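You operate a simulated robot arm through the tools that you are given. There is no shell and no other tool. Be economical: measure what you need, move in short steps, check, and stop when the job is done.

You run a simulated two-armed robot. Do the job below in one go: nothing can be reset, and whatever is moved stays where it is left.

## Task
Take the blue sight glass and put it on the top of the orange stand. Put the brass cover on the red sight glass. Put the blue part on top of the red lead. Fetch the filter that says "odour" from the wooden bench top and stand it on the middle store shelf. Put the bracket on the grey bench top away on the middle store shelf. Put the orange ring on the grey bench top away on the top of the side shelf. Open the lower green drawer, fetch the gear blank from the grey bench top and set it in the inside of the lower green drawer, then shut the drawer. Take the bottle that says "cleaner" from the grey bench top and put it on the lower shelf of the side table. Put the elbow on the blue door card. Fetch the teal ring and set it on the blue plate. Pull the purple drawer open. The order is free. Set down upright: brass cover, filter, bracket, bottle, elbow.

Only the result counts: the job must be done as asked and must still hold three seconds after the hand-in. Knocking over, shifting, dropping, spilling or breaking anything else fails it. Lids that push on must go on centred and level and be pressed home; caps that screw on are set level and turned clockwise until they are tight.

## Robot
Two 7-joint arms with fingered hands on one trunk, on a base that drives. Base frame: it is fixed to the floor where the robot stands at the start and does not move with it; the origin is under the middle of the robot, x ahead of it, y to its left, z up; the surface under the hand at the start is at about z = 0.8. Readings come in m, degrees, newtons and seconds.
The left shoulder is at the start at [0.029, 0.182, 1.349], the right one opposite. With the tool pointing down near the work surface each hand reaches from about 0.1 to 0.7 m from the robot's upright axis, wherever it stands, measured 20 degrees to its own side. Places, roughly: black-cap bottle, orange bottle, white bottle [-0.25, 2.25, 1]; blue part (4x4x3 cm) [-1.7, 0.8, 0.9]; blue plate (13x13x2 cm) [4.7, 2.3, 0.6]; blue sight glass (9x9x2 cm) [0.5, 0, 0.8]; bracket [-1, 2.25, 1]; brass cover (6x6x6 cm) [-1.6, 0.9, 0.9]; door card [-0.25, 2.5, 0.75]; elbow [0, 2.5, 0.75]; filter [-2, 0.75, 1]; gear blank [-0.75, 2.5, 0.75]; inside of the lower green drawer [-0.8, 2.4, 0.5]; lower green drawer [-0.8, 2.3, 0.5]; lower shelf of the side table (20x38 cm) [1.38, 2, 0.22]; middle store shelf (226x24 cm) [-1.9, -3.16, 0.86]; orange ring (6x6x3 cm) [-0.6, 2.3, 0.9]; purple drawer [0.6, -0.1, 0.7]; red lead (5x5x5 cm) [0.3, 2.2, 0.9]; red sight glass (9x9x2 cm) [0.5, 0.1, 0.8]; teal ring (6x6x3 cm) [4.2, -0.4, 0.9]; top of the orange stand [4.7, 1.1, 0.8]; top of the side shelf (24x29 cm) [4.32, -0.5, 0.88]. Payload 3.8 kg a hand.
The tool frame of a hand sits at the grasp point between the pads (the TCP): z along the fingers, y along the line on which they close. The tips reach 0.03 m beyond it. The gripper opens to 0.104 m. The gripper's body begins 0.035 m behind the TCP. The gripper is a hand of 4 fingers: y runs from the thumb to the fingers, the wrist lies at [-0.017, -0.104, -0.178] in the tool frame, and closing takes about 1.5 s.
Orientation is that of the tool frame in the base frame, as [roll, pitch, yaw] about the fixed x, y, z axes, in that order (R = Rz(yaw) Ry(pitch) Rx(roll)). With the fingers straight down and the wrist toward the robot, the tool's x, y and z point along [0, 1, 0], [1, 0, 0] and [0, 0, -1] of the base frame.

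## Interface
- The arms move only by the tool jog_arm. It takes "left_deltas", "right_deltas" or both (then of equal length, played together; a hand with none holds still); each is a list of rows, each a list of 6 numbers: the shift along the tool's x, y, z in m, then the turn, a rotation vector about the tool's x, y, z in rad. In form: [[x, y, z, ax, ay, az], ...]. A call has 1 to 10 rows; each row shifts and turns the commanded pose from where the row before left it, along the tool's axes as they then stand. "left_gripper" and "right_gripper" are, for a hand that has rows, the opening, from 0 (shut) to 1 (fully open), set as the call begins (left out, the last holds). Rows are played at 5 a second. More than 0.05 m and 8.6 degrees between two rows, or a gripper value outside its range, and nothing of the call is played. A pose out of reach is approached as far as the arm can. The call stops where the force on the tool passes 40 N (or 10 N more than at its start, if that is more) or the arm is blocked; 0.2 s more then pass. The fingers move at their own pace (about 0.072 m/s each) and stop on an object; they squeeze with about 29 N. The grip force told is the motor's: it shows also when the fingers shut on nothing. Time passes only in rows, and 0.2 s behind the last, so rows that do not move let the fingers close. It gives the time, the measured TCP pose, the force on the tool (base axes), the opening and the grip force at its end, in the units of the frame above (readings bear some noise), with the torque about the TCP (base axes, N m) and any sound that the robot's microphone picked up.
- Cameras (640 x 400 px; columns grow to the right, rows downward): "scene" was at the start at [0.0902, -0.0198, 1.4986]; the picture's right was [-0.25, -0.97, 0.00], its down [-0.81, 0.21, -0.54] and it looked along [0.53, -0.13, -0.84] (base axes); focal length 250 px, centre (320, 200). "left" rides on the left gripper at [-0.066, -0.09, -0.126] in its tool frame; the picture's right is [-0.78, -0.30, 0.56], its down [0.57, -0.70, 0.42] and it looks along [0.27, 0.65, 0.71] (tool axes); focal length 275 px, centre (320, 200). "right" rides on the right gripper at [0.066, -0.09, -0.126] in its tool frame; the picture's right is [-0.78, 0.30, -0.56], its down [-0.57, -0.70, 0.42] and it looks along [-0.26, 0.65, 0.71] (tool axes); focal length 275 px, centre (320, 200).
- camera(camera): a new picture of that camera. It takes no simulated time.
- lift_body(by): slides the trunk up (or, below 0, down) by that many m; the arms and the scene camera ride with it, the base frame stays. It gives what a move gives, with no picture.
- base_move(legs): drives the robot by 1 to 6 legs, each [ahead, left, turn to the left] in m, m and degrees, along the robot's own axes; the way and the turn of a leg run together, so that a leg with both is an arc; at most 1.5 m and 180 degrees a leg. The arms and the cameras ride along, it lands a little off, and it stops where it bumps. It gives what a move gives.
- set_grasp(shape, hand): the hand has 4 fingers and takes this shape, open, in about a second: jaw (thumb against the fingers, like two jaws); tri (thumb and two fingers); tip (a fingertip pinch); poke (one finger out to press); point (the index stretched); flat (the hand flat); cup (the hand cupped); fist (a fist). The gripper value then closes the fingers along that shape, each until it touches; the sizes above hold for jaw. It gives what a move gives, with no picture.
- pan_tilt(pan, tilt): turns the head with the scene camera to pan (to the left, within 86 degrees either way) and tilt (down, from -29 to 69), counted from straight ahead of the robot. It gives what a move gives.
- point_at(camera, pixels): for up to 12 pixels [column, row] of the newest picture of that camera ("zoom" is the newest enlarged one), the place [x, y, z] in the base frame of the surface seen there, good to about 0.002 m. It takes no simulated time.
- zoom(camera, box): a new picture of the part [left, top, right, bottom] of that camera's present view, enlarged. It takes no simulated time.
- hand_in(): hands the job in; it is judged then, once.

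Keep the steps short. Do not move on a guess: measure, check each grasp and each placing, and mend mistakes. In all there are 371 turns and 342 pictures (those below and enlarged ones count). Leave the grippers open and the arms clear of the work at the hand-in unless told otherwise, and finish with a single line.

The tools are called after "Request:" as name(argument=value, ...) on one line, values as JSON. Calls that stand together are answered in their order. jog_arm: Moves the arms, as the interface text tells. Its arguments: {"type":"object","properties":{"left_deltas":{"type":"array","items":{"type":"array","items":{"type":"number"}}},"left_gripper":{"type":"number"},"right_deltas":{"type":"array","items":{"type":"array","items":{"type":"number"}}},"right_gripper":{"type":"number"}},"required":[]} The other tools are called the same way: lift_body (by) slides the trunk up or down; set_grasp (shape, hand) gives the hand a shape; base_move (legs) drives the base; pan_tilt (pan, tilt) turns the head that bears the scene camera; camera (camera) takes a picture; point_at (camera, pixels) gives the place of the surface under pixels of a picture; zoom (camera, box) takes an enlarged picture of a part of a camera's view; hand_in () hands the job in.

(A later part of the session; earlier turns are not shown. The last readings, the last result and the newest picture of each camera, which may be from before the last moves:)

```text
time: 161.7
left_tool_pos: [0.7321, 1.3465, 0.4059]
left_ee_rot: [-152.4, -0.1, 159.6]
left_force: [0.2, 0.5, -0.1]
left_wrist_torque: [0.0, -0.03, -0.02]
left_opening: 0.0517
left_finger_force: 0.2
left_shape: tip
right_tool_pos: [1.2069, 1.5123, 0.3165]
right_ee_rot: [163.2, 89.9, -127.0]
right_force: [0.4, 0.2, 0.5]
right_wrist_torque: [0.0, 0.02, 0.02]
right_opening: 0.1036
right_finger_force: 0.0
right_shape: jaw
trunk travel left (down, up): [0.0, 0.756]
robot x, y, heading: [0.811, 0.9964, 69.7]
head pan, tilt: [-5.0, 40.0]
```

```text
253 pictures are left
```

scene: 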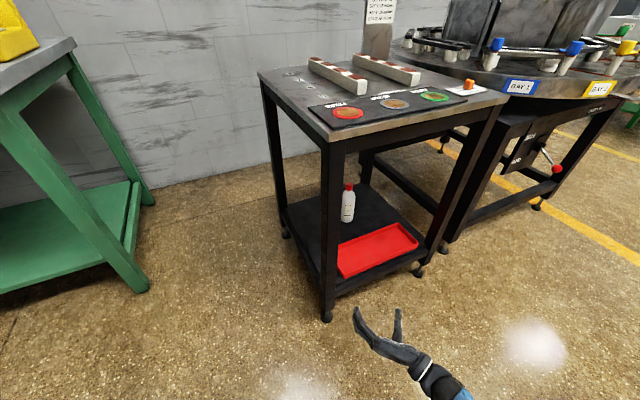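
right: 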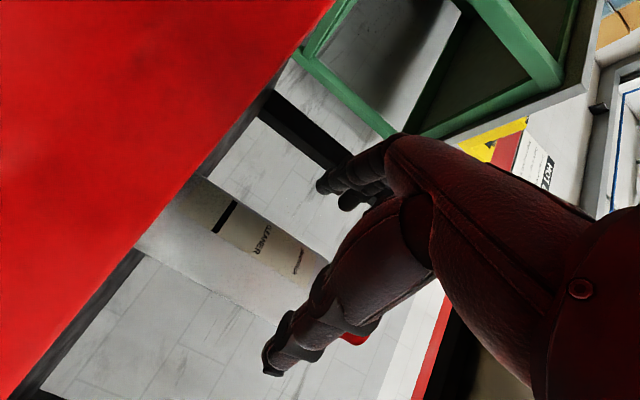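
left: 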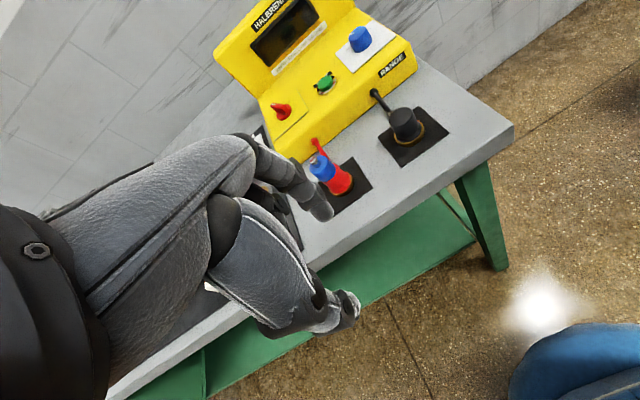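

The bottle stands on the lower shelf. I raise the trunk and go left to look for the gear blank.

Request:
lift_body(by=0.3)

Request:
set_grasp(shape="jaw", hand="left")

Request:
base_move(legs=[[0, 0, 20.3], [0.1, 1.4, 0]])

Request:
pan_tilt(pan=0, tilt=30)

Request:
camera(camera="scene")

```text
time: 164.7
left_tool_pos: [0.7315, 1.3458, 0.7058]
left_ee_rot: [-152.5, 0.0, 159.6]
left_force: [0.2, 0.1, -0.1]
left_wrist_torque: [0.04, 0.03, -0.03]
left_opening: 0.0518
left_finger_force: 0.1
left_shape: tip
right_tool_pos: [1.2096, 1.519, 0.6484]
right_ee_rot: [0.6, 87.0, 70.3]
right_force: [-0.6, 1.0, 0.4]
right_wrist_torque: [-0.01, 0.01, -0.03]
right_opening: 0.104
right_finger_force: 0.1
right_shape: jaw
trunk travel left (down, up): [-0.3, 0.456]
robot x, y, heading: [0.8097, 1.0006, 69.4]
head pan, tilt: [-5.0, 40.0]
```

```text
time: 165.6
left_tool_pos: [0.7331, 1.3464, 0.7064]
left_ee_rot: [-152.4, 0.0, 159.6]
left_force: [0.3, -0.5, 0.3]
left_wrist_torque: [-0.01, 0.01, 0.0]
left_opening: 0.1039
left_finger_force: 0.2
left_shape: jaw
right_tool_pos: [1.2093, 1.519, 0.6495]
right_ee_rot: [-0.7, 86.9, 69.1]
right_force: [0.4, 0.2, 0.2]
right_wrist_torque: [-0.04, -0.01, 0.0]
right_opening: 0.1037
right_finger_force: 0.0
right_shape: jaw
trunk travel left (down, up): [-0.3, 0.456]
robot x, y, heading: [0.8099, 1.0001, 69.7]
head pan, tilt: [-5.0, 40.0]
```

```text
time: 173.8
left_tool_pos: [-0.8077, 1.3767, 0.706]
left_ee_rot: [-152.4, 0.0, -178.8]
left_force: [-0.5, -0.8, 0.6]
left_wrist_torque: [0.0, 0.0, -0.04]
left_opening: 0.104
left_finger_force: 0.1
left_shape: jaw
right_tool_pos: [-0.43, 1.7124, 0.648]
right_ee_rot: [-2.4, 86.9, 89.1]
right_force: [0.0, 0.0, -0.6]
right_wrist_torque: [-0.01, 0.02, -0.03]
right_opening: 0.1037
right_finger_force: 0.1
right_shape: jaw
trunk travel left (down, up): [-0.3, 0.456]
robot x, y, heading: [-0.6095, 1.0828, 91.4]
head pan, tilt: [-5.0, 40.0]
```

```text
time: 174.5
left_tool_pos: [-0.808, 1.3766, 0.7047]
left_ee_rot: [-152.4, -0.1, -178.8]
left_force: [0.1, 0.3, 0.1]
left_wrist_torque: [-0.01, 0.07, -0.02]
left_opening: 0.104
left_finger_force: 0.1
left_shape: jaw
right_tool_pos: [-0.43, 1.7131, 0.6487]
right_ee_rot: [-0.1, 86.9, 91.4]
right_force: [0.6, -0.1, 0.2]
right_wrist_torque: [0.0, -0.01, -0.02]
right_opening: 0.1039
right_finger_force: 0.2
right_shape: jaw
trunk travel left (down, up): [-0.3, 0.456]
robot x, y, heading: [-0.6112, 1.0836, 91.5]
head pan, tilt: [0.0, 30.0]
```

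```text
252 pictures are left
```

scene: 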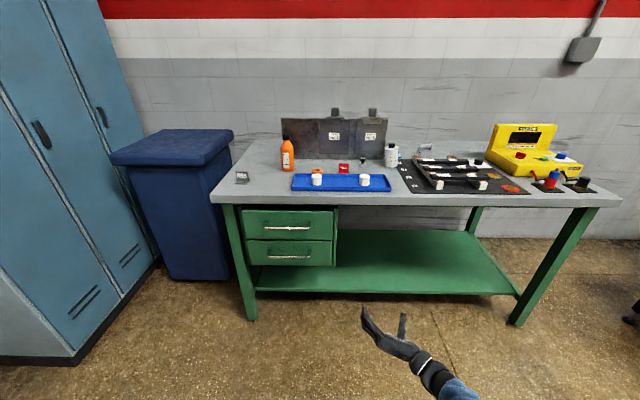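

Request:
zoom(camera="scene", box=[225, 100, 405, 210])

Request:
point_at(camera="scene", pixels=[[362, 160], [344, 168], [316, 172], [288, 160], [242, 178], [318, 180], [363, 180], [290, 255], [285, 228]])

```text
3.56 times, centred on (315, 155) of scene
```

zoom: 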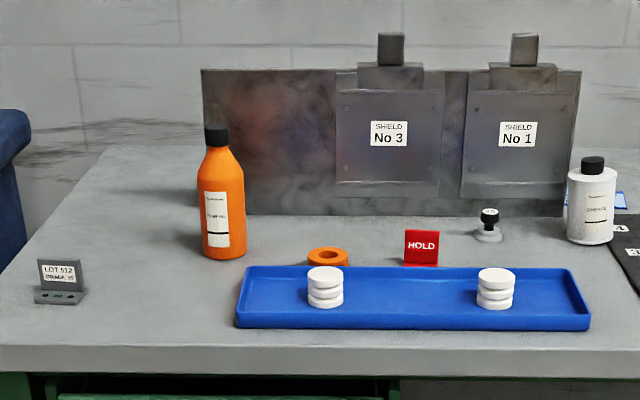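

```text
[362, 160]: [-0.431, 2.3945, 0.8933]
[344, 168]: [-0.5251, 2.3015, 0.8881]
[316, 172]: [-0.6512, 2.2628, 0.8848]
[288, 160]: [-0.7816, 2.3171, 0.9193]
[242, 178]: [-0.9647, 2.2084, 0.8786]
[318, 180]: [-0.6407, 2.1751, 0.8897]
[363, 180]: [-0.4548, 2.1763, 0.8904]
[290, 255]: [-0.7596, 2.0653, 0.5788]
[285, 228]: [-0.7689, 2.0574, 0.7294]
```

Request:
base_move(legs=[[0.25, 0.2, 0]])

Request:
lift_body(by=0.4)

Request:
pan_tilt(pan=-10, tilt=40)

Request:
camera(camera="scene")

Request:
zoom(camera="scene", box=[200, 90, 400, 215])

```text
time: 176.6
left_tool_pos: [-1.0096, 1.6247, 0.7055]
left_ee_rot: [-152.4, 0.0, -179.0]
left_force: [1.1, 0.6, -0.1]
left_wrist_torque: [-0.02, -0.02, 0.03]
left_opening: 0.1037
left_finger_force: 0.1
left_shape: jaw
right_tool_pos: [-0.6276, 1.959, 0.6479]
right_ee_rot: [-2.3, 87.1, 88.8]
right_force: [0.2, 0.3, -1.2]
right_wrist_torque: [-0.03, 0.01, 0.01]
right_opening: 0.1039
right_finger_force: 0.0
right_shape: jaw
trunk travel left (down, up): [-0.3, 0.456]
robot x, y, heading: [-0.8173, 1.3316, 90.8]
head pan, tilt: [0.0, 30.0]
```

```text
time: 180.5
left_tool_pos: [-1.009, 1.6255, 1.1046]
left_ee_rot: [-152.4, 0.0, -178.9]
left_force: [0.1, -0.2, -0.3]
left_wrist_torque: [-0.01, 0.01, -0.04]
left_opening: 0.1038
left_finger_force: 0.2
left_shape: jaw
right_tool_pos: [-0.629, 1.9684, 1.1223]
right_ee_rot: [-0.9, 80.2, 90.0]
right_force: [-0.2, 0.6, -0.6]
right_wrist_torque: [0.0, 0.03, -0.02]
right_opening: 0.1039
right_finger_force: 0.1
right_shape: jaw
trunk travel left (down, up): [-0.7, 0.056]
robot x, y, heading: [-0.8145, 1.3278, 91.2]
head pan, tilt: [0.0, 30.0]
```

```text
time: 181.2
left_tool_pos: [-1.0097, 1.6247, 1.1043]
left_ee_rot: [-152.4, -0.1, -178.9]
left_force: [-0.1, -0.2, 0.7]
left_wrist_torque: [0.01, 0.0, -0.05]
left_opening: 0.1039
left_finger_force: 0.0
left_shape: jaw
right_tool_pos: [-0.6286, 1.9684, 1.1231]
right_ee_rot: [-0.4, 80.2, 90.6]
right_force: [-0.5, 0.1, 0.0]
right_wrist_torque: [0.02, -0.01, 0.03]
right_opening: 0.1034
right_finger_force: 0.0
right_shape: jaw
trunk travel left (down, up): [-0.7, 0.056]
robot x, y, heading: [-0.8153, 1.3262, 90.7]
head pan, tilt: [-10.0, 40.0]
```

```text
250 pictures are left
```

scene: 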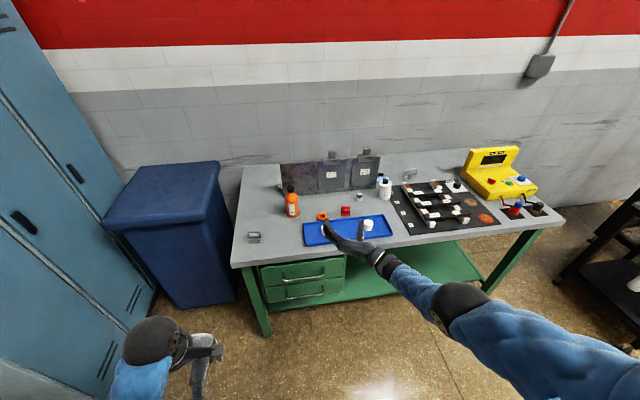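

```text
3.20 times, centred on (300, 152) of scene
```

zoom: 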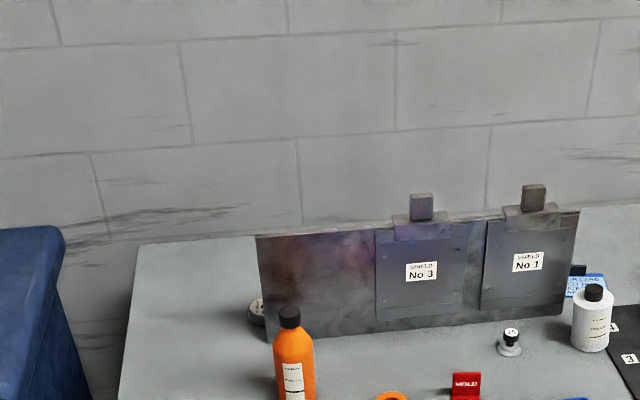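

Request:
zoom(camera="scene", box=[255, 160, 315, 200])

Request:
point_at(camera="zoom", pixels=[[250, 260], [260, 230], [265, 250], [240, 285], [310, 180], [310, 130], [400, 190], [360, 250]])

```text
10.00 times, centred on (285, 180) of scene
```

zoom: 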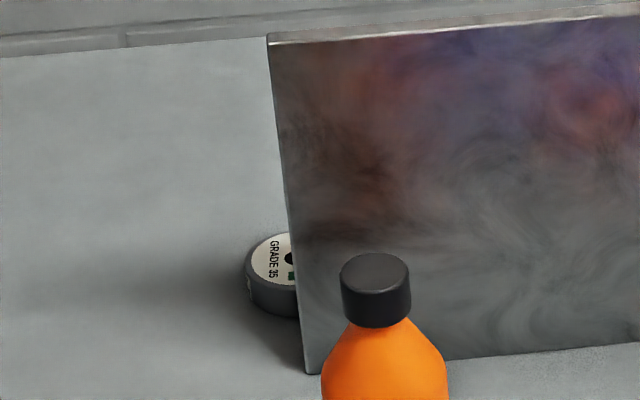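

```text
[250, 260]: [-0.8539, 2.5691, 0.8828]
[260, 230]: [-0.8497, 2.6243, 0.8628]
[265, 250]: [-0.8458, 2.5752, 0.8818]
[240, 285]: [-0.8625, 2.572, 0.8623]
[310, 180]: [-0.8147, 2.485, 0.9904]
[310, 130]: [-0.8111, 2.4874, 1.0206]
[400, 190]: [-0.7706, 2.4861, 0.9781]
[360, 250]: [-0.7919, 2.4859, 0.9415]
```

Request:
point_at(camera="scene", pixels=[[205, 225], [220, 165], [180, 300], [236, 290], [150, 165], [120, 225], [240, 165], [232, 262], [262, 320], [300, 165], [240, 240]])

```text
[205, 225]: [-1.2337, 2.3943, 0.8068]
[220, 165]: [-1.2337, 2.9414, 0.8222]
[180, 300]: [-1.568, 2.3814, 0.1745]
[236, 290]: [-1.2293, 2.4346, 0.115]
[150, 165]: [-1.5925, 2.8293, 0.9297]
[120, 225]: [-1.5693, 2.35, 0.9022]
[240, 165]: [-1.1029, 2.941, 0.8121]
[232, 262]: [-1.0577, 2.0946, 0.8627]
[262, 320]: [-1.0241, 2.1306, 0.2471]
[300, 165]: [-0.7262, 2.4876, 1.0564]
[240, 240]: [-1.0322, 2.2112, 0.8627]
```

The gear blank (label "GRADE 35") lies behind the shield's left end at about (-0.83, 2.575). It can be reached from the bench's left corner with the left hand. First I bring the right hand back to its straight-down pose.

Request:
jog_arm(right_deltas=[[0, 0, -0.03, 0.0864, 0.0864, 0.0864], [0, 0, -0.03, 0.0864, 0.0864, 0.0864], [0, 0, -0.02, 0.0864, 0.0864, 0.0864], [0, 0, 0, 0.0864, 0.0864, 0.0864], [0, 0, 0, 0.0864, 0.0864, 0.0864], [0, 0, 0, 0.0864, 0.0864, 0.0864], [0, 0, 0, 0.0864, 0.0864, 0.0864]])

Request:
jog_arm(right_deltas=[[0, 0, 0, 0.0864, 0.0864, 0.0864], [0, 0, 0, 0.0864, 0.0864, 0.0864], [0, 0, 0, 0.0864, 0.0864, 0.0864], [0, 0, 0, 0.0864, 0.0864, 0.0864], [0, 0, 0, 0.0864, 0.0864, 0.0864], [0, 0, 0, 0.0864, 0.0864, 0.0864], [0, 0, 0, 0.0864, 0.0864, 0.0864], [-0.02, -0.04, 0, 0, 0, 0], [-0.02, -0.04, 0, 0, 0, 0], [-0.02, -0.04, 0, 0, 0, 0]])

```text
time: 182.8
left_tool_pos: [-1.0103, 1.6253, 1.1056]
left_ee_rot: [-152.4, 0.1, -178.9]
left_force: [-0.5, 0.3, -0.2]
left_wrist_torque: [-0.01, -0.04, 0.03]
left_opening: 0.1037
left_finger_force: 0.1
left_shape: jaw
right_tool_pos: [-0.6333, 1.8898, 1.1161]
right_ee_rot: [141.1, 45.6, -161.0]
right_force: [0.1, -0.3, 0.6]
right_wrist_torque: [0.01, -0.05, 0.0]
right_opening: 0.1038
right_finger_force: 0.0
right_shape: jaw
trunk travel left (down, up): [-0.7, 0.056]
robot x, y, heading: [-0.8078, 1.3299, 91.1]
head pan, tilt: [-10.0, 40.0]
```

```text
time: 185.0
left_tool_pos: [-1.0081, 1.6246, 1.1062]
left_ee_rot: [-152.4, -0.1, -179.0]
left_force: [-0.1, -0.1, 0.2]
left_wrist_torque: [0.02, 0.0, 0.01]
left_opening: 0.1037
left_finger_force: 0.0
left_shape: jaw
right_tool_pos: [-0.5719, 1.7711, 1.0952]
right_ee_rot: [170.2, 0.0, -178.9]
right_force: [0.0, 0.6, 0.2]
right_wrist_torque: [0.0, 0.01, -0.03]
right_opening: 0.1039
right_finger_force: 0.1
right_shape: jaw
trunk travel left (down, up): [-0.7, 0.056]
robot x, y, heading: [-0.8127, 1.3268, 91.0]
head pan, tilt: [-10.0, 40.0]
```

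Request:
base_move(legs=[[0, 0, -63], [-0.14, 0.7, 0]])

Request:
pan_tilt(pan=20, tilt=45)

Request:
camera(camera="scene")

```text
time: 191.7
left_tool_pos: [-1.0636, 2.1973, 1.1061]
left_ee_rot: [-152.4, 0.0, 116.3]
left_force: [-0.5, 0.2, -0.1]
left_wrist_torque: [-0.01, -0.01, -0.03]
left_opening: 0.1036
left_finger_force: 0.0
left_shape: jaw
right_tool_pos: [-0.7436, 1.8654, 1.0958]
right_ee_rot: [170.1, 0.1, 116.2]
right_force: [-0.3, -0.1, -0.6]
right_wrist_torque: [0.01, 0.01, -0.01]
right_opening: 0.1037
right_finger_force: 0.1
right_shape: jaw
trunk travel left (down, up): [-0.7, 0.056]
robot x, y, heading: [-1.2474, 1.8965, 26.4]
head pan, tilt: [-10.0, 40.0]
```

```text
time: 192.6
left_tool_pos: [-1.0634, 2.1976, 1.1062]
left_ee_rot: [-152.4, -0.1, 116.1]
left_force: [-0.8, -0.1, -0.9]
left_wrist_torque: [0.0, 0.02, 0.02]
left_opening: 0.1038
left_finger_force: 0.1
left_shape: jaw
right_tool_pos: [-0.7428, 1.8656, 1.0963]
right_ee_rot: [170.1, 0.1, 116.3]
right_force: [-0.1, 0.8, 0.4]
right_wrist_torque: [0.0, 0.0, 0.0]
right_opening: 0.1039
right_finger_force: 0.0
right_shape: jaw
trunk travel left (down, up): [-0.7, 0.056]
robot x, y, heading: [-1.2481, 1.8977, 26.1]
head pan, tilt: [20.0, 45.0]
```

```text
247 pictures are left
```

scene: 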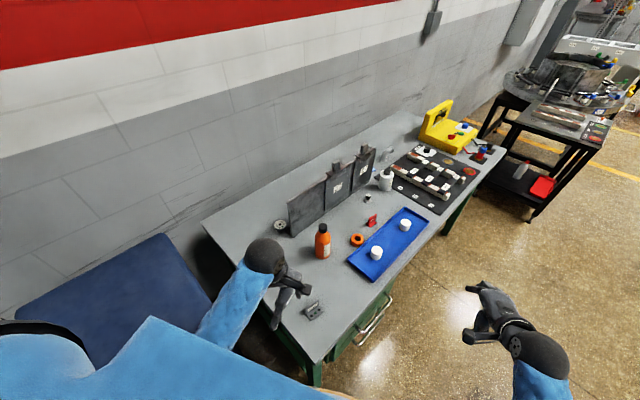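

Request:
zoom(camera="scene", box=[240, 190, 340, 260])

Request:
point_at(camera="zoom", pixels=[[250, 216], [225, 215], [275, 212], [250, 200], [250, 230], [265, 245], [330, 250], [310, 130]])

```text
5.71 times, centred on (290, 225) of scene
```

zoom: 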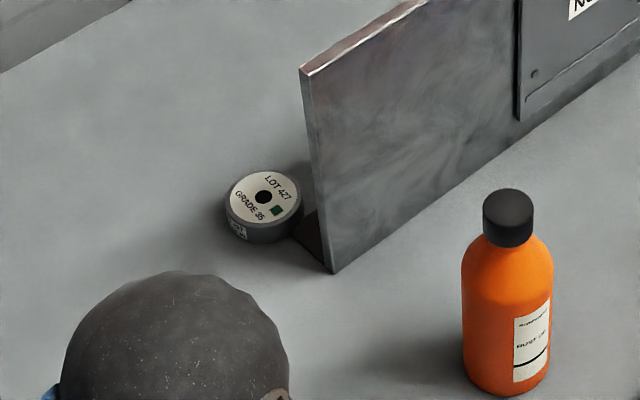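

```text
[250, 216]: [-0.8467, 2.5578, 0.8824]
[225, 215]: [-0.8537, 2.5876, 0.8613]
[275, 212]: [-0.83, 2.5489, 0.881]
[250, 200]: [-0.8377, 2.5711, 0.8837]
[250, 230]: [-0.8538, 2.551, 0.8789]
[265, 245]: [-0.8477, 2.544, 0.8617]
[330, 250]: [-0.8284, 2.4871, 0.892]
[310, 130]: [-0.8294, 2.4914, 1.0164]
```

Request:
point_at(camera="zoom", pixels=[[265, 205], [232, 198], [298, 195], [265, 176], [265, 219], [313, 240], [308, 222]])

```text
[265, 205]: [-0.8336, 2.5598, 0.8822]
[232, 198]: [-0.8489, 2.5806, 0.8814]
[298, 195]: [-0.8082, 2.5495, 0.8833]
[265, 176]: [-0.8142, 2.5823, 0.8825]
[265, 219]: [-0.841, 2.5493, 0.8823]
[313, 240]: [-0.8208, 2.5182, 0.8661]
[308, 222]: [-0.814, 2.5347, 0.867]
```

Gear blank centre is (-0.828, 2.566), top 0.882, diameter 5 cm. I level the left hand and bring it above.

Request:
jog_arm(left_deltas=[[0, 0, 0, -0.12, 0, 0], [0, 0, 0, -0.12, 0, 0], [0, 0, 0, -0.12, 0, 0], [0, 0, 0, -0.122, 0, 0], [0.022, 0.037, 0, 0, 0, 0], [0.022, 0.037, 0, 0, 0, 0], [0.022, 0.037, 0, 0, 0, 0], [0.022, 0.037, 0, 0, 0, 0]])

Request:
camera(camera="scene")

```text
time: 194.4
left_tool_pos: [-0.9668, 2.3455, 1.1055]
left_ee_rot: [-180.0, -0.1, 116.2]
left_force: [-0.2, 0.1, -0.5]
left_wrist_torque: [-0.04, 0.02, 0.01]
left_opening: 0.1038
left_finger_force: 0.0
left_shape: jaw
right_tool_pos: [-0.742, 1.8657, 1.0954]
right_ee_rot: [170.3, 0.0, 116.2]
right_force: [0.0, 0.5, 0.2]
right_wrist_torque: [0.0, 0.0, -0.02]
right_opening: 0.1036
right_finger_force: 0.1
right_shape: jaw
trunk travel left (down, up): [-0.7, 0.056]
robot x, y, heading: [-1.2456, 1.8925, 26.3]
head pan, tilt: [20.0, 45.0]
```

```text
245 pictures are left
```

scene: 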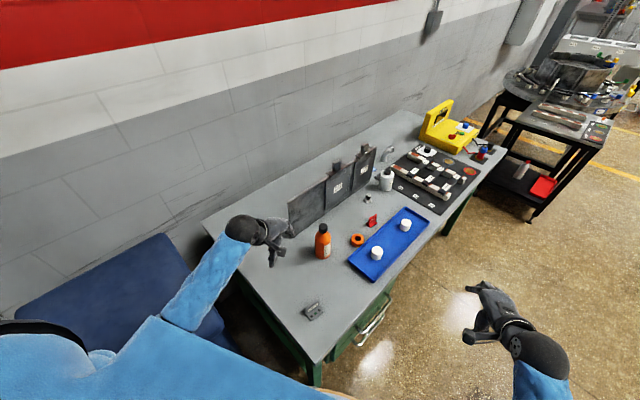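

Request:
jog_arm(left_deltas=[[0.0227, 0.037, 0, 0, 0, 0], [0.0227, 0.037, 0, 0, 0, 0], [0.0227, 0.037, 0, 0, 0, 0]])

Request:
lift_body(by=-0.1)

Request:
jog_arm(left_deltas=[[0.0227, 0.037, -0.01, 0, 0, 0], [0.0227, 0.037, -0.01, 0, 0, 0], [0.0227, 0.037, 0, 0, 0, 0]])

Request:
camera(camera="left")

Request:
camera(camera="scene")

```text
time: 195.2
left_tool_pos: [-0.9005, 2.4555, 1.1036]
left_ee_rot: [180.0, 0.0, 116.2]
left_force: [-0.3, -0.4, -0.7]
left_wrist_torque: [0.03, 0.0, 0.0]
left_opening: 0.1038
left_finger_force: 0.0
left_shape: jaw
right_tool_pos: [-0.7427, 1.8655, 1.096]
right_ee_rot: [170.1, 0.0, 116.2]
right_force: [0.5, 0.5, 0.2]
right_wrist_torque: [-0.01, 0.0, 0.01]
right_opening: 0.104
right_finger_force: 0.0
right_shape: jaw
trunk travel left (down, up): [-0.7, 0.056]
robot x, y, heading: [-1.2422, 1.892, 26.1]
head pan, tilt: [20.0, 45.0]
```

```text
time: 196.6
left_tool_pos: [-0.8994, 2.4523, 1.0063]
left_ee_rot: [179.9, 0.0, 116.0]
left_force: [0.4, -0.4, 0.8]
left_wrist_torque: [0.0, -0.01, -0.01]
left_opening: 0.1041
left_finger_force: 0.2
left_shape: jaw
right_tool_pos: [-0.7427, 1.8655, 0.9958]
right_ee_rot: [170.2, 0.1, 116.2]
right_force: [-0.6, 0.2, -0.3]
right_wrist_torque: [0.03, 0.0, 0.01]
right_opening: 0.1041
right_finger_force: 0.0
right_shape: jaw
trunk travel left (down, up): [-0.6, 0.156]
robot x, y, heading: [-1.2485, 1.8913, 26.0]
head pan, tilt: [20.0, 45.0]
```

```text
time: 197.1
left_tool_pos: [-0.8714, 2.475, 1.0136]
left_ee_rot: [-179.1, 1.4, 115.0]
left_force: [-23.5, -19.9, 16.8]
left_wrist_torque: [0.02, -0.86, -0.39]
left_opening: 0.1021
left_finger_force: 0.0
left_shape: jaw
right_tool_pos: [-0.7468, 1.8627, 0.9973]
right_ee_rot: [170.0, 0.1, 116.1]
right_force: [0.1, 0.1, 0.4]
right_wrist_torque: [-0.03, 0.03, 0.0]
right_opening: 0.1038
right_finger_force: 0.1
right_shape: jaw
trunk travel left (down, up): [-0.6, 0.156]
robot x, y, heading: [-1.2453, 1.895, 26.1]
head pan, tilt: [20.0, 45.0]
stopped in row 2 (left hand): the force on the tool passed its limit at 66 N (the readings are from after the stop); the commanded pose is now the measured one
```

```text
244 pictures are left
```

left: 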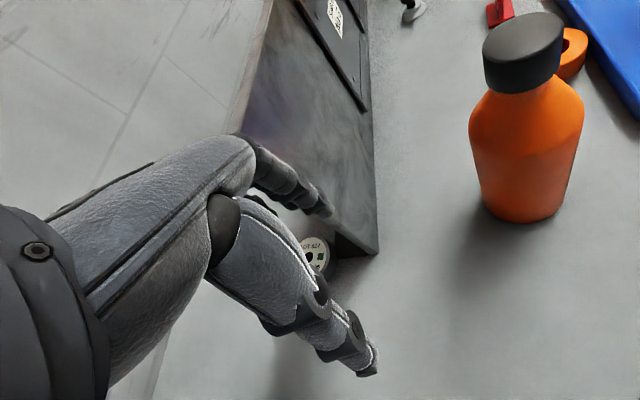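

```text
243 pictures are left
```

scene: 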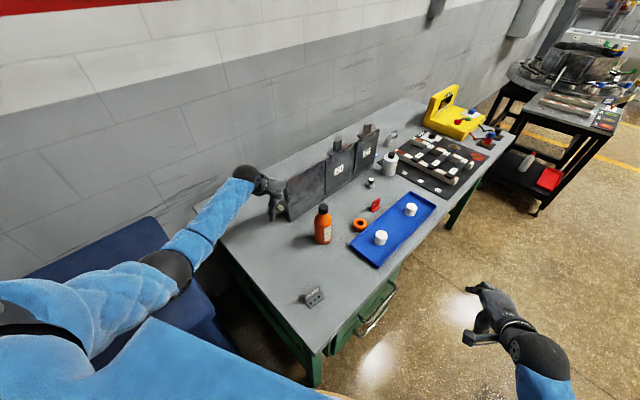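

The lowered hand bumped the shield's edge. I back off and check whether the shield moved.

Request:
jog_arm(left_deltas=[[0.0, -0.03, 0, 0, 0, 0], [0.02, -0.03, -0.02, 0, 0, 0], [0.0, 0, -0.04, 0, 0, 0]])

Request:
lift_body(by=0.1)

Request:
zoom(camera="scene", box=[240, 130, 400, 240])

Request:
camera(camera="left")

```text
time: 197.8
left_tool_pos: [-0.9279, 2.4731, 1.0739]
left_ee_rot: [-179.1, 1.1, 115.2]
left_force: [0.8, -0.5, -0.3]
left_wrist_torque: [0.02, 0.02, 0.01]
left_opening: 0.1038
left_finger_force: 0.1
left_shape: jaw
right_tool_pos: [-0.741, 1.864, 0.9946]
right_ee_rot: [170.3, 0.1, 116.2]
right_force: [-0.4, 0.2, -0.2]
right_wrist_torque: [-0.02, -0.01, 0.03]
right_opening: 0.104
right_finger_force: 0.0
right_shape: jaw
trunk travel left (down, up): [-0.6, 0.156]
robot x, y, heading: [-1.2477, 1.8959, 25.8]
head pan, tilt: [20.0, 45.0]
```

```text
time: 199.2
left_tool_pos: [-0.9308, 2.473, 1.1721]
left_ee_rot: [-179.1, 1.1, 115.1]
left_force: [0.3, -0.3, -0.5]
left_wrist_torque: [0.0, 0.02, 0.02]
left_opening: 0.1037
left_finger_force: 0.0
left_shape: jaw
right_tool_pos: [-0.7442, 1.8642, 1.0955]
right_ee_rot: [170.2, 0.1, 116.1]
right_force: [0.4, -0.2, 0.0]
right_wrist_torque: [0.02, 0.03, 0.02]
right_opening: 0.1038
right_finger_force: 0.1
right_shape: jaw
trunk travel left (down, up): [-0.7, 0.056]
robot x, y, heading: [-1.2491, 1.8951, 26.1]
head pan, tilt: [20.0, 45.0]
```

```text
3.64 times, centred on (320, 185) of scene
```

zoom: 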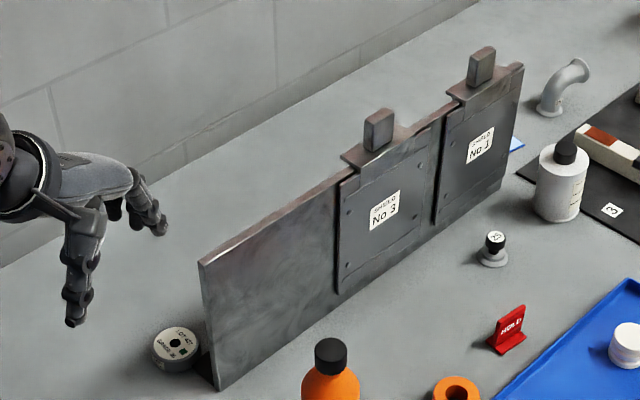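

```text
241 pictures are left
```

left: 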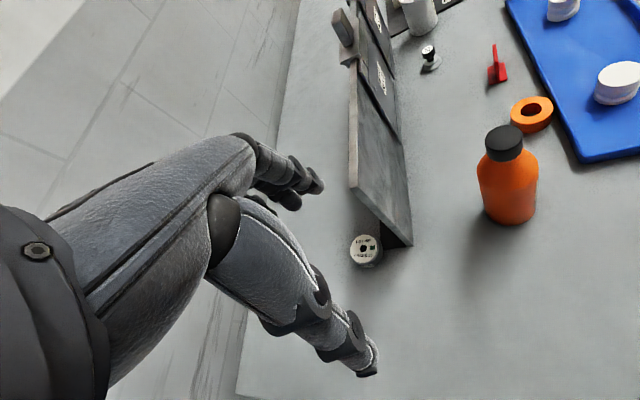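

Request:
point_at(camera="left", pixels=[[365, 245], [408, 240], [360, 185], [350, 185], [411, 245], [376, 230], [385, 150]])

Request:
zoom(camera="scene", box=[240, 190, 340, 260])

Request:
point_at(camera="zoom", pixels=[[330, 250], [310, 130], [265, 205], [310, 66], [400, 200]])

```text
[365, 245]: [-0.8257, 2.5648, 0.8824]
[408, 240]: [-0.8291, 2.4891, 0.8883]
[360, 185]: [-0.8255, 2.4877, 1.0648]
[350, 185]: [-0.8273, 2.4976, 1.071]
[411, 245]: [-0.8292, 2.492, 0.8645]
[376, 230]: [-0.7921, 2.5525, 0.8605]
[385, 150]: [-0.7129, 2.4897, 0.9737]
```

```text
5.71 times, centred on (290, 225) of scene
```

zoom: 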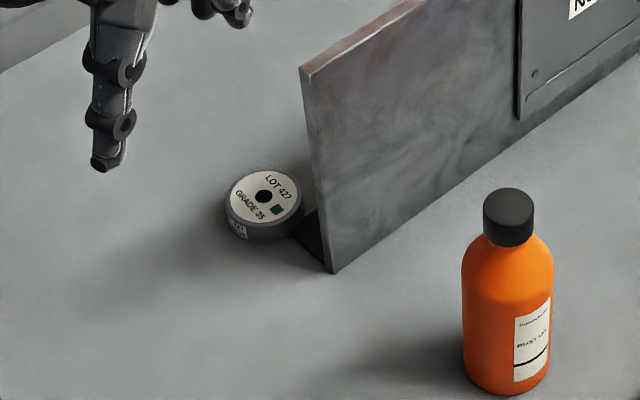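

```text
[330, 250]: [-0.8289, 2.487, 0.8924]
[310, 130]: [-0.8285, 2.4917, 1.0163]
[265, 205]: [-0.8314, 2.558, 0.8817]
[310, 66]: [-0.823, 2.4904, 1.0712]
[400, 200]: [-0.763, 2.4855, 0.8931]
```

Shield and gear are unmoved. I approach again above the shield's top (1.071).

Request:
jog_arm(left_deltas=[[0.012, 0.0, 0, 0.0, 0.0, 0.0], [0.0125, 0.045, 0, 0, 0, 0], [0.0125, 0.045, 0, 0, 0, 0], [0, 0.044, 0, 0, 0, 0]])

Request:
camera(camera="left")

```text
time: 200.2
left_tool_pos: [-0.8209, 2.5627, 1.1679]
left_ee_rot: [-178.7, 0.9, 115.0]
left_force: [-1.1, 0.0, -2.9]
left_wrist_torque: [0.03, -0.12, -0.01]
left_opening: 0.1039
left_finger_force: 0.1
left_shape: jaw
right_tool_pos: [-0.7406, 1.8639, 1.0942]
right_ee_rot: [170.1, 0.0, 116.1]
right_force: [0.6, -0.4, 0.0]
right_wrist_torque: [0.01, 0.02, 0.01]
right_opening: 0.1041
right_finger_force: 0.2
right_shape: jaw
trunk travel left (down, up): [-0.7, 0.056]
robot x, y, heading: [-1.2504, 1.8935, 26.1]
head pan, tilt: [20.0, 45.0]
```

```text
239 pictures are left
```

left: 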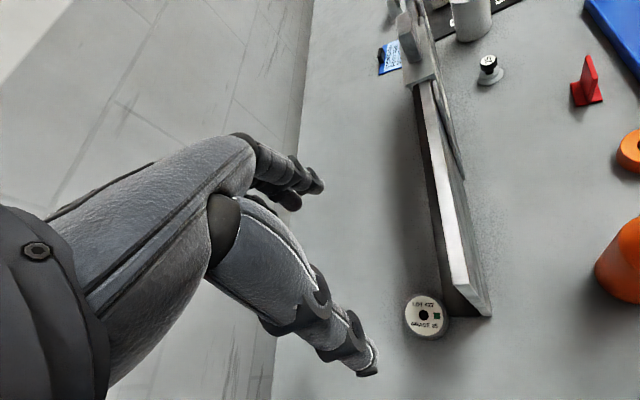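

Request:
jog_arm(left_deltas=[[0.0056, -0.005, 0, -0.02, -0.015, 0.015], [0, 0, 0, 0, 0, 0]])

Request:
lift_body(by=-0.15)

Request:
camera(camera="left")

Request:
zoom(camera="scene", box=[220, 110, 340, 220])

```text
time: 200.8
left_tool_pos: [-0.8272, 2.5673, 1.171]
left_ee_rot: [179.7, 1.9, 114.2]
left_force: [0.1, 0.7, 0.7]
left_wrist_torque: [0.0, 0.03, 0.03]
left_opening: 0.1038
left_finger_force: 0.0
left_shape: jaw
right_tool_pos: [-0.7421, 1.8632, 1.0955]
right_ee_rot: [170.3, 0.2, 116.2]
right_force: [0.0, 0.7, 0.4]
right_wrist_torque: [0.04, 0.01, -0.01]
right_opening: 0.1038
right_finger_force: 0.1
right_shape: jaw
trunk travel left (down, up): [-0.7, 0.056]
robot x, y, heading: [-1.2444, 1.8912, 25.7]
head pan, tilt: [20.0, 45.0]
```

```text
time: 202.5
left_tool_pos: [-0.8315, 2.567, 1.0191]
left_ee_rot: [179.8, 2.0, 114.3]
left_force: [0.2, 0.2, 0.0]
left_wrist_torque: [0.03, 0.03, 0.05]
left_opening: 0.1038
left_finger_force: 0.0
left_shape: jaw
right_tool_pos: [-0.7426, 1.8652, 0.9459]
right_ee_rot: [170.0, 0.1, 116.2]
right_force: [-0.1, 0.6, 0.1]
right_wrist_torque: [0.02, 0.01, 0.0]
right_opening: 0.1038
right_finger_force: 0.2
right_shape: jaw
trunk travel left (down, up): [-0.55, 0.206]
robot x, y, heading: [-1.2494, 1.8942, 26.2]
head pan, tilt: [20.0, 45.0]
```

```text
238 pictures are left
```

left: 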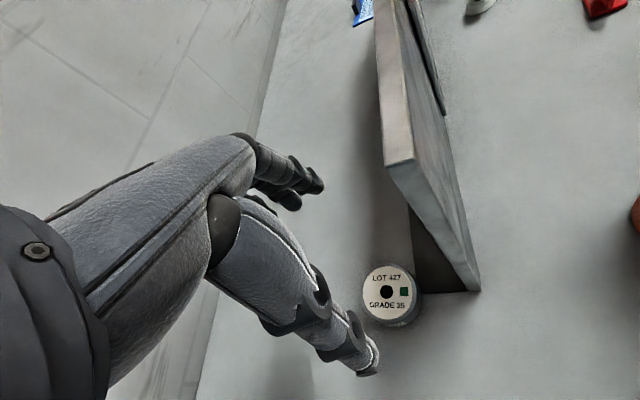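

```text
3.64 times, centred on (280, 165) of scene
```

zoom: 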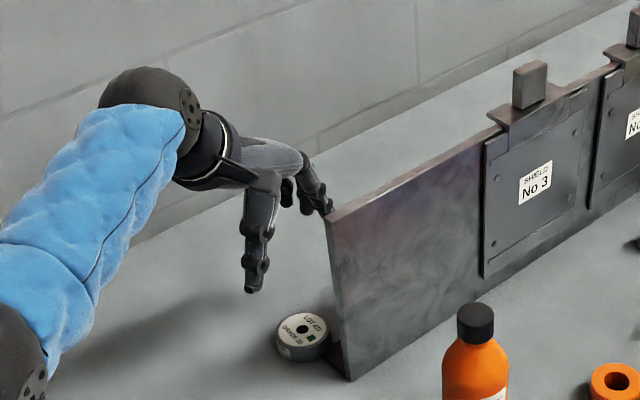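

Request:
jog_arm(left_deltas=[[0, 0.002, 0.04, 0, 0, 0], [0, 0, 0.04, 0, 0, 0]])

Request:
camera(camera="left")

```text
time: 203.1
left_tool_pos: [-0.8422, 2.5477, 0.9401]
left_ee_rot: [179.7, 1.9, 114.4]
left_force: [0.1, 0.4, 1.1]
left_wrist_torque: [0.04, 0.04, 0.0]
left_opening: 0.1039
left_finger_force: 0.0
left_shape: jaw
left hand out of reach, approached as far as the arm can: row 1, 2
right_tool_pos: [-0.744, 1.8657, 0.9458]
right_ee_rot: [170.1, 0.1, 116.2]
right_force: [0.3, 0.2, -0.2]
right_wrist_torque: [0.0, 0.02, -0.01]
right_opening: 0.1039
right_finger_force: 0.1
right_shape: jaw
trunk travel left (down, up): [-0.55, 0.206]
robot x, y, heading: [-1.2472, 1.8926, 26.0]
head pan, tilt: [20.0, 45.0]
```

```text
236 pictures are left
```

left: 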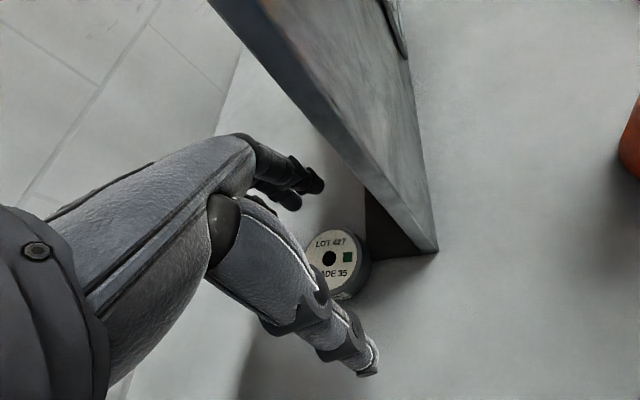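

Request:
jog_arm(left_deltas=[[0.004, 0.005, -0.04, 0, 0, 0], [0.008, 0.013, -0.04, 0, 0, 0]])

Request:
lift_body(by=-0.1)

Request:
camera(camera="left")

```text
time: 203.7
left_tool_pos: [-0.8326, 2.5695, 1.0187]
left_ee_rot: [179.7, 2.0, 114.4]
left_force: [0.6, -1.4, -0.4]
left_wrist_torque: [-0.01, -0.01, -0.01]
left_opening: 0.1037
left_finger_force: 0.0
left_shape: jaw
right_tool_pos: [-0.7417, 1.864, 0.9454]
right_ee_rot: [170.1, 0.1, 116.2]
right_force: [-0.2, -0.3, -0.6]
right_wrist_torque: [-0.02, -0.01, 0.01]
right_opening: 0.1039
right_finger_force: 0.1
right_shape: jaw
trunk travel left (down, up): [-0.55, 0.206]
robot x, y, heading: [-1.2453, 1.8898, 26.3]
head pan, tilt: [20.0, 45.0]
```

```text
time: 205.1
left_tool_pos: [-0.831, 2.5671, 0.9196]
left_ee_rot: [179.7, 1.9, 114.3]
left_force: [-1.1, 0.0, 0.3]
left_wrist_torque: [0.0, -0.02, 0.0]
left_opening: 0.104
left_finger_force: 0.1
left_shape: jaw
right_tool_pos: [-0.7425, 1.8651, 0.8459]
right_ee_rot: [170.0, 0.2, 116.3]
right_force: [-0.1, 0.5, -0.6]
right_wrist_torque: [0.01, 0.02, 0.02]
right_opening: 0.1038
right_finger_force: 0.1
right_shape: jaw
trunk travel left (down, up): [-0.45, 0.306]
robot x, y, heading: [-1.2487, 1.8941, 25.9]
head pan, tilt: [20.0, 45.0]
```

```text
235 pictures are left
```

left: 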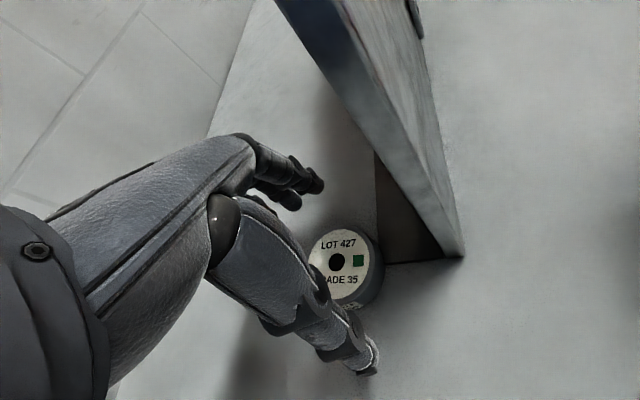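

Request:
lift_body(by=-0.023)

Request:
jog_arm(left_deltas=[[0, 0, 0, 0, 0, 0], [0, 0, 0, 0, 0, 0], [0, 0, 0, 0, 0, 0], [0, 0, 0, 0, 0, 0], [0, 0, 0, 0, 0, 0], [0, 0, 0, 0, 0, 0]], left_gripper=0)

Request:
camera(camera="left")

```text
time: 205.8
left_tool_pos: [-0.8322, 2.5669, 0.8962]
left_ee_rot: [179.6, 1.9, 114.3]
left_force: [0.3, -0.4, 0.8]
left_wrist_torque: [-0.03, 0.0, 0.01]
left_opening: 0.1038
left_finger_force: 0.2
left_shape: jaw
right_tool_pos: [-0.7425, 1.8658, 0.8225]
right_ee_rot: [170.1, 0.1, 116.1]
right_force: [-0.4, 0.7, 0.5]
right_wrist_torque: [0.03, -0.02, 0.0]
right_opening: 0.1041
right_finger_force: 0.1
right_shape: jaw
trunk travel left (down, up): [-0.427, 0.329]
robot x, y, heading: [-1.2479, 1.8918, 26.1]
head pan, tilt: [20.0, 45.0]
```

```text
time: 207.2
left_tool_pos: [-0.8318, 2.5672, 0.8952]
left_ee_rot: [179.7, 2.0, 114.3]
left_force: [-1.3, -0.9, -0.5]
left_wrist_torque: [0.0, -0.01, 0.01]
left_opening: 0.0502
left_finger_force: 28.8
left_shape: jaw
right_tool_pos: [-0.7432, 1.8651, 0.8235]
right_ee_rot: [170.1, 0.1, 116.2]
right_force: [-0.1, -0.3, -0.4]
right_wrist_torque: [-0.04, 0.03, 0.0]
right_opening: 0.1037
right_finger_force: 0.1
right_shape: jaw
trunk travel left (down, up): [-0.427, 0.329]
robot x, y, heading: [-1.2453, 1.8968, 26.5]
head pan, tilt: [20.0, 45.0]
```

```text
234 pictures are left
```

left: 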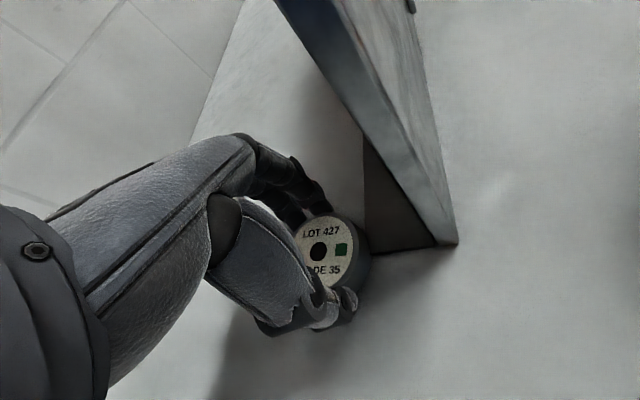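

Request:
lift_body(by=0.25)

Request:
camera(camera="left")

```text
time: 209.7
left_tool_pos: [-0.8304, 2.5682, 1.1449]
left_ee_rot: [179.7, 1.9, 114.4]
left_force: [0.0, 0.1, -3.6]
left_wrist_torque: [-0.01, 0.0, -0.01]
left_opening: 0.05
left_finger_force: 29.0
left_shape: jaw
right_tool_pos: [-0.7438, 1.8662, 1.0729]
right_ee_rot: [170.3, 0.0, 116.2]
right_force: [0.1, 0.0, 0.5]
right_wrist_torque: [0.01, 0.04, -0.01]
right_opening: 0.1041
right_finger_force: 0.1
right_shape: jaw
trunk travel left (down, up): [-0.677, 0.079]
robot x, y, heading: [-1.2462, 1.891, 26.1]
head pan, tilt: [20.0, 45.0]
```

```text
233 pictures are left
```

left: 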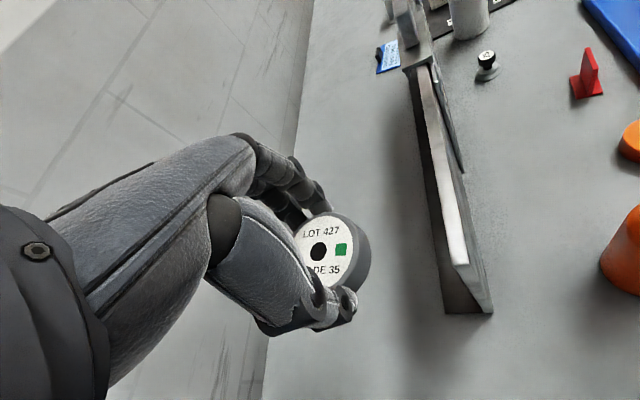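

Request:
jog_arm(left_deltas=[[0, -0.045, 0, 0, 0, 0], [0, -0.045, 0, 0, 0, 0], [0, -0.045, 0, 0, 0, 0], [0, -0.045, 0, 0, 0, 0], [0, -0.045, 0, 0, 0, 0], [0, -0.04, 0, 0, 0, 0]])

Request:
base_move(legs=[[0.0, -0.7, 0], [0, 0, 64]])

Request:
pan_tilt(pan=-10, tilt=45)

Request:
camera(camera="scene")

```text
time: 211.1
left_tool_pos: [-1.077, 2.4577, 1.1438]
left_ee_rot: [179.6, 2.0, 114.3]
left_force: [0.2, 0.4, -3.5]
left_wrist_torque: [-0.01, -0.01, -0.01]
left_opening: 0.05
left_finger_force: 28.4
left_shape: jaw
right_tool_pos: [-0.7442, 1.8646, 1.0735]
right_ee_rot: [170.2, 0.1, 116.3]
right_force: [-0.4, 0.1, 0.4]
right_wrist_torque: [0.03, 0.01, 0.01]
right_opening: 0.1041
right_finger_force: 0.1
right_shape: jaw
trunk travel left (down, up): [-0.677, 0.079]
robot x, y, heading: [-1.2476, 1.8963, 26.0]
head pan, tilt: [20.0, 45.0]
```

```text
time: 217.8
left_tool_pos: [-1.3741, 1.6671, 1.1432]
left_ee_rot: [179.7, 2.0, 178.2]
left_force: [1.2, 0.2, -4.3]
left_wrist_torque: [0.02, 0.01, -0.01]
left_opening: 0.05
left_finger_force: 29.3
left_shape: jaw
right_tool_pos: [-0.6938, 1.7055, 1.0718]
right_ee_rot: [170.2, 0.1, -179.8]
right_force: [-0.2, -0.6, -0.3]
right_wrist_torque: [0.03, 0.0, 0.0]
right_opening: 0.1042
right_finger_force: 0.0
right_shape: jaw
trunk travel left (down, up): [-0.677, 0.079]
robot x, y, heading: [-0.9436, 1.2647, 90.0]
head pan, tilt: [20.0, 45.0]
```

```text
time: 218.7
left_tool_pos: [-1.3734, 1.6681, 1.1423]
left_ee_rot: [179.7, 2.0, 178.2]
left_force: [0.3, -0.9, -3.3]
left_wrist_torque: [0.01, -0.02, 0.02]
left_opening: 0.0498
left_finger_force: 29.2
left_shape: jaw
right_tool_pos: [-0.6937, 1.7059, 1.0731]
right_ee_rot: [170.2, 0.0, -179.9]
right_force: [-0.4, 0.0, -1.2]
right_wrist_torque: [0.03, 0.02, 0.06]
right_opening: 0.1042
right_finger_force: 0.0
right_shape: jaw
trunk travel left (down, up): [-0.677, 0.079]
robot x, y, heading: [-0.9428, 1.2641, 89.7]
head pan, tilt: [-10.0, 45.0]
```

```text
232 pictures are left
```

scene: 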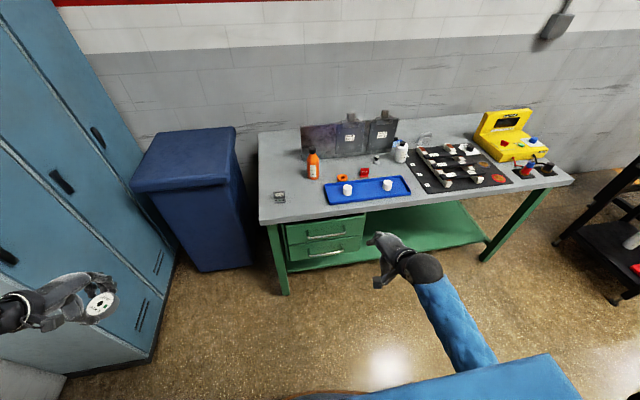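

Request:
lift_body(by=-0.4)

Request:
jog_arm(right_deltas=[[0, 0, 0, 0.145, 0, 0], [0, 0, 0, 0.145, 0, 0], [0, 0, 0, 0.145, 0, 0], [0, 0, 0, 0.145, 0, 0], [0, 0, 0, 0.145, 0, 0], [0, 0, 0, 0.145, 0, 0], [0, 0, 0, 0.145, 0, 0], [0, 0, 0, 0.145, 0, 0], [0, 0, 0, 0.145, 0, 0]])

Request:
pan_tilt(pan=-15, tilt=35)

Request:
camera(camera="scene")

```text
time: 222.6
left_tool_pos: [-1.374, 1.667, 0.7424]
left_ee_rot: [179.7, 1.9, 178.3]
left_force: [-0.5, 0.3, -4.6]
left_wrist_torque: [0.0, -0.03, 0.0]
left_opening: 0.05
left_finger_force: 29.1
left_shape: jaw
right_tool_pos: [-0.6942, 1.7051, 0.672]
right_ee_rot: [170.1, 0.1, -180.0]
right_force: [-0.9, -0.7, 0.6]
right_wrist_torque: [-0.02, -0.01, 0.01]
right_opening: 0.1041
right_finger_force: 0.1
right_shape: jaw
trunk travel left (down, up): [-0.277, 0.479]
robot x, y, heading: [-0.9391, 1.266, 89.9]
head pan, tilt: [-10.0, 45.0]
```

```text
time: 224.6
left_tool_pos: [-1.3747, 1.6664, 0.7424]
left_ee_rot: [179.9, 2.1, 178.2]
left_force: [0.2, -0.2, -4.2]
left_wrist_torque: [0.0, -0.03, 0.01]
left_opening: 0.0498
left_finger_force: 28.9
left_shape: jaw
right_tool_pos: [-0.6929, 1.7051, 0.6723]
right_ee_rot: [-114.9, 0.1, 180.0]
right_force: [0.0, 0.7, 0.0]
right_wrist_torque: [0.01, 0.02, -0.02]
right_opening: 0.1039
right_finger_force: 0.2
right_shape: jaw
trunk travel left (down, up): [-0.277, 0.479]
robot x, y, heading: [-0.9382, 1.2641, 90.0]
head pan, tilt: [-10.0, 45.0]
```

```text
time: 225.3
left_tool_pos: [-1.3728, 1.6675, 0.7421]
left_ee_rot: [179.6, 2.0, 178.1]
left_force: [-0.5, 0.2, -3.7]
left_wrist_torque: [-0.04, -0.01, 0.0]
left_opening: 0.0499
left_finger_force: 28.8
left_shape: jaw
right_tool_pos: [-0.6935, 1.7037, 0.6718]
right_ee_rot: [-115.1, 0.1, -180.0]
right_force: [-0.7, 0.4, 0.4]
right_wrist_torque: [0.01, 0.02, -0.01]
right_opening: 0.1039
right_finger_force: 0.0
right_shape: jaw
trunk travel left (down, up): [-0.277, 0.479]
robot x, y, heading: [-0.9406, 1.2666, 89.9]
head pan, tilt: [-15.0, 35.0]
```

```text
231 pictures are left
```

scene: 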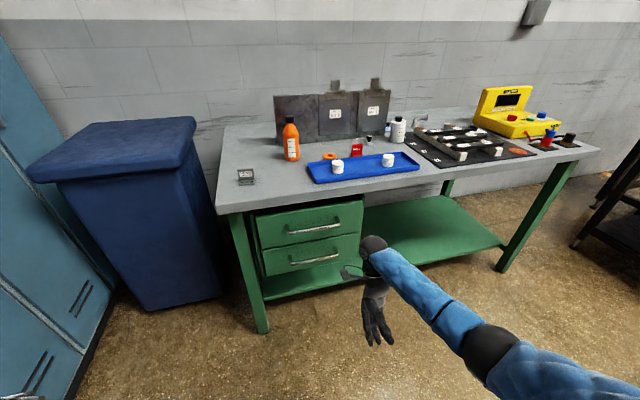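

The hand turned the wrong way: fingers point back to the robot. I turn it the other way.

Request:
jog_arm(right_deltas=[[0, 0, 0, -0.145, 0, 0], [0, 0, 0, -0.145, 0, 0], [0, 0, 0, -0.145, 0, 0], [0, 0, 0, -0.145, 0, 0], [0, 0, 0, -0.145, 0, 0], [0, 0, 0, -0.145, 0, 0], [0, 0, 0, -0.145, 0, 0], [0, 0, 0, -0.145, 0, 0], [0, 0, 0, -0.145, 0, 0]])

Request:
jog_arm(right_deltas=[[0, 0, 0, -0.145, 0, 0], [0, 0, 0, -0.145, 0, 0], [0, 0, 0, -0.145, 0, 0], [0, 0, 0, -0.145, 0, 0], [0, 0, 0, -0.145, 0, 0], [0, 0, 0, -0.145, 0, 0]])

Request:
camera(camera="scene")

```text
time: 227.3
left_tool_pos: [-1.3732, 1.6666, 0.742]
left_ee_rot: [179.7, 2.0, 178.2]
left_force: [0.5, 0.2, -4.4]
left_wrist_torque: [-0.04, -0.03, 0.0]
left_opening: 0.0498
left_finger_force: 28.8
left_shape: jaw
right_tool_pos: [-0.6933, 1.7045, 0.6729]
right_ee_rot: [170.0, 0.1, -179.9]
right_force: [-0.5, 0.8, 0.6]
right_wrist_torque: [-0.02, -0.02, 0.0]
right_opening: 0.104
right_finger_force: 0.1
right_shape: jaw
trunk travel left (down, up): [-0.277, 0.479]
robot x, y, heading: [-0.9416, 1.2644, 90.1]
head pan, tilt: [-15.0, 35.0]
```

```text
time: 228.7
left_tool_pos: [-1.3736, 1.6671, 0.7424]
left_ee_rot: [179.6, 2.0, 178.2]
left_force: [-0.5, -0.3, -3.0]
left_wrist_torque: [-0.05, 0.02, -0.06]
left_opening: 0.0498
left_finger_force: 29.3
left_shape: jaw
right_tool_pos: [-0.695, 1.7042, 0.6721]
right_ee_rot: [120.3, 0.1, -179.9]
right_force: [0.2, -0.6, 0.1]
right_wrist_torque: [0.0, -0.01, 0.01]
right_opening: 0.1041
right_finger_force: 0.1
right_shape: jaw
trunk travel left (down, up): [-0.277, 0.479]
robot x, y, heading: [-0.9423, 1.2658, 90.0]
head pan, tilt: [-15.0, 35.0]
```

```text
230 pictures are left
```

scene: 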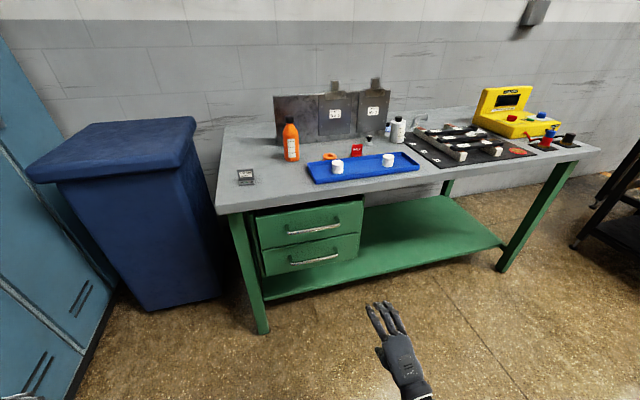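

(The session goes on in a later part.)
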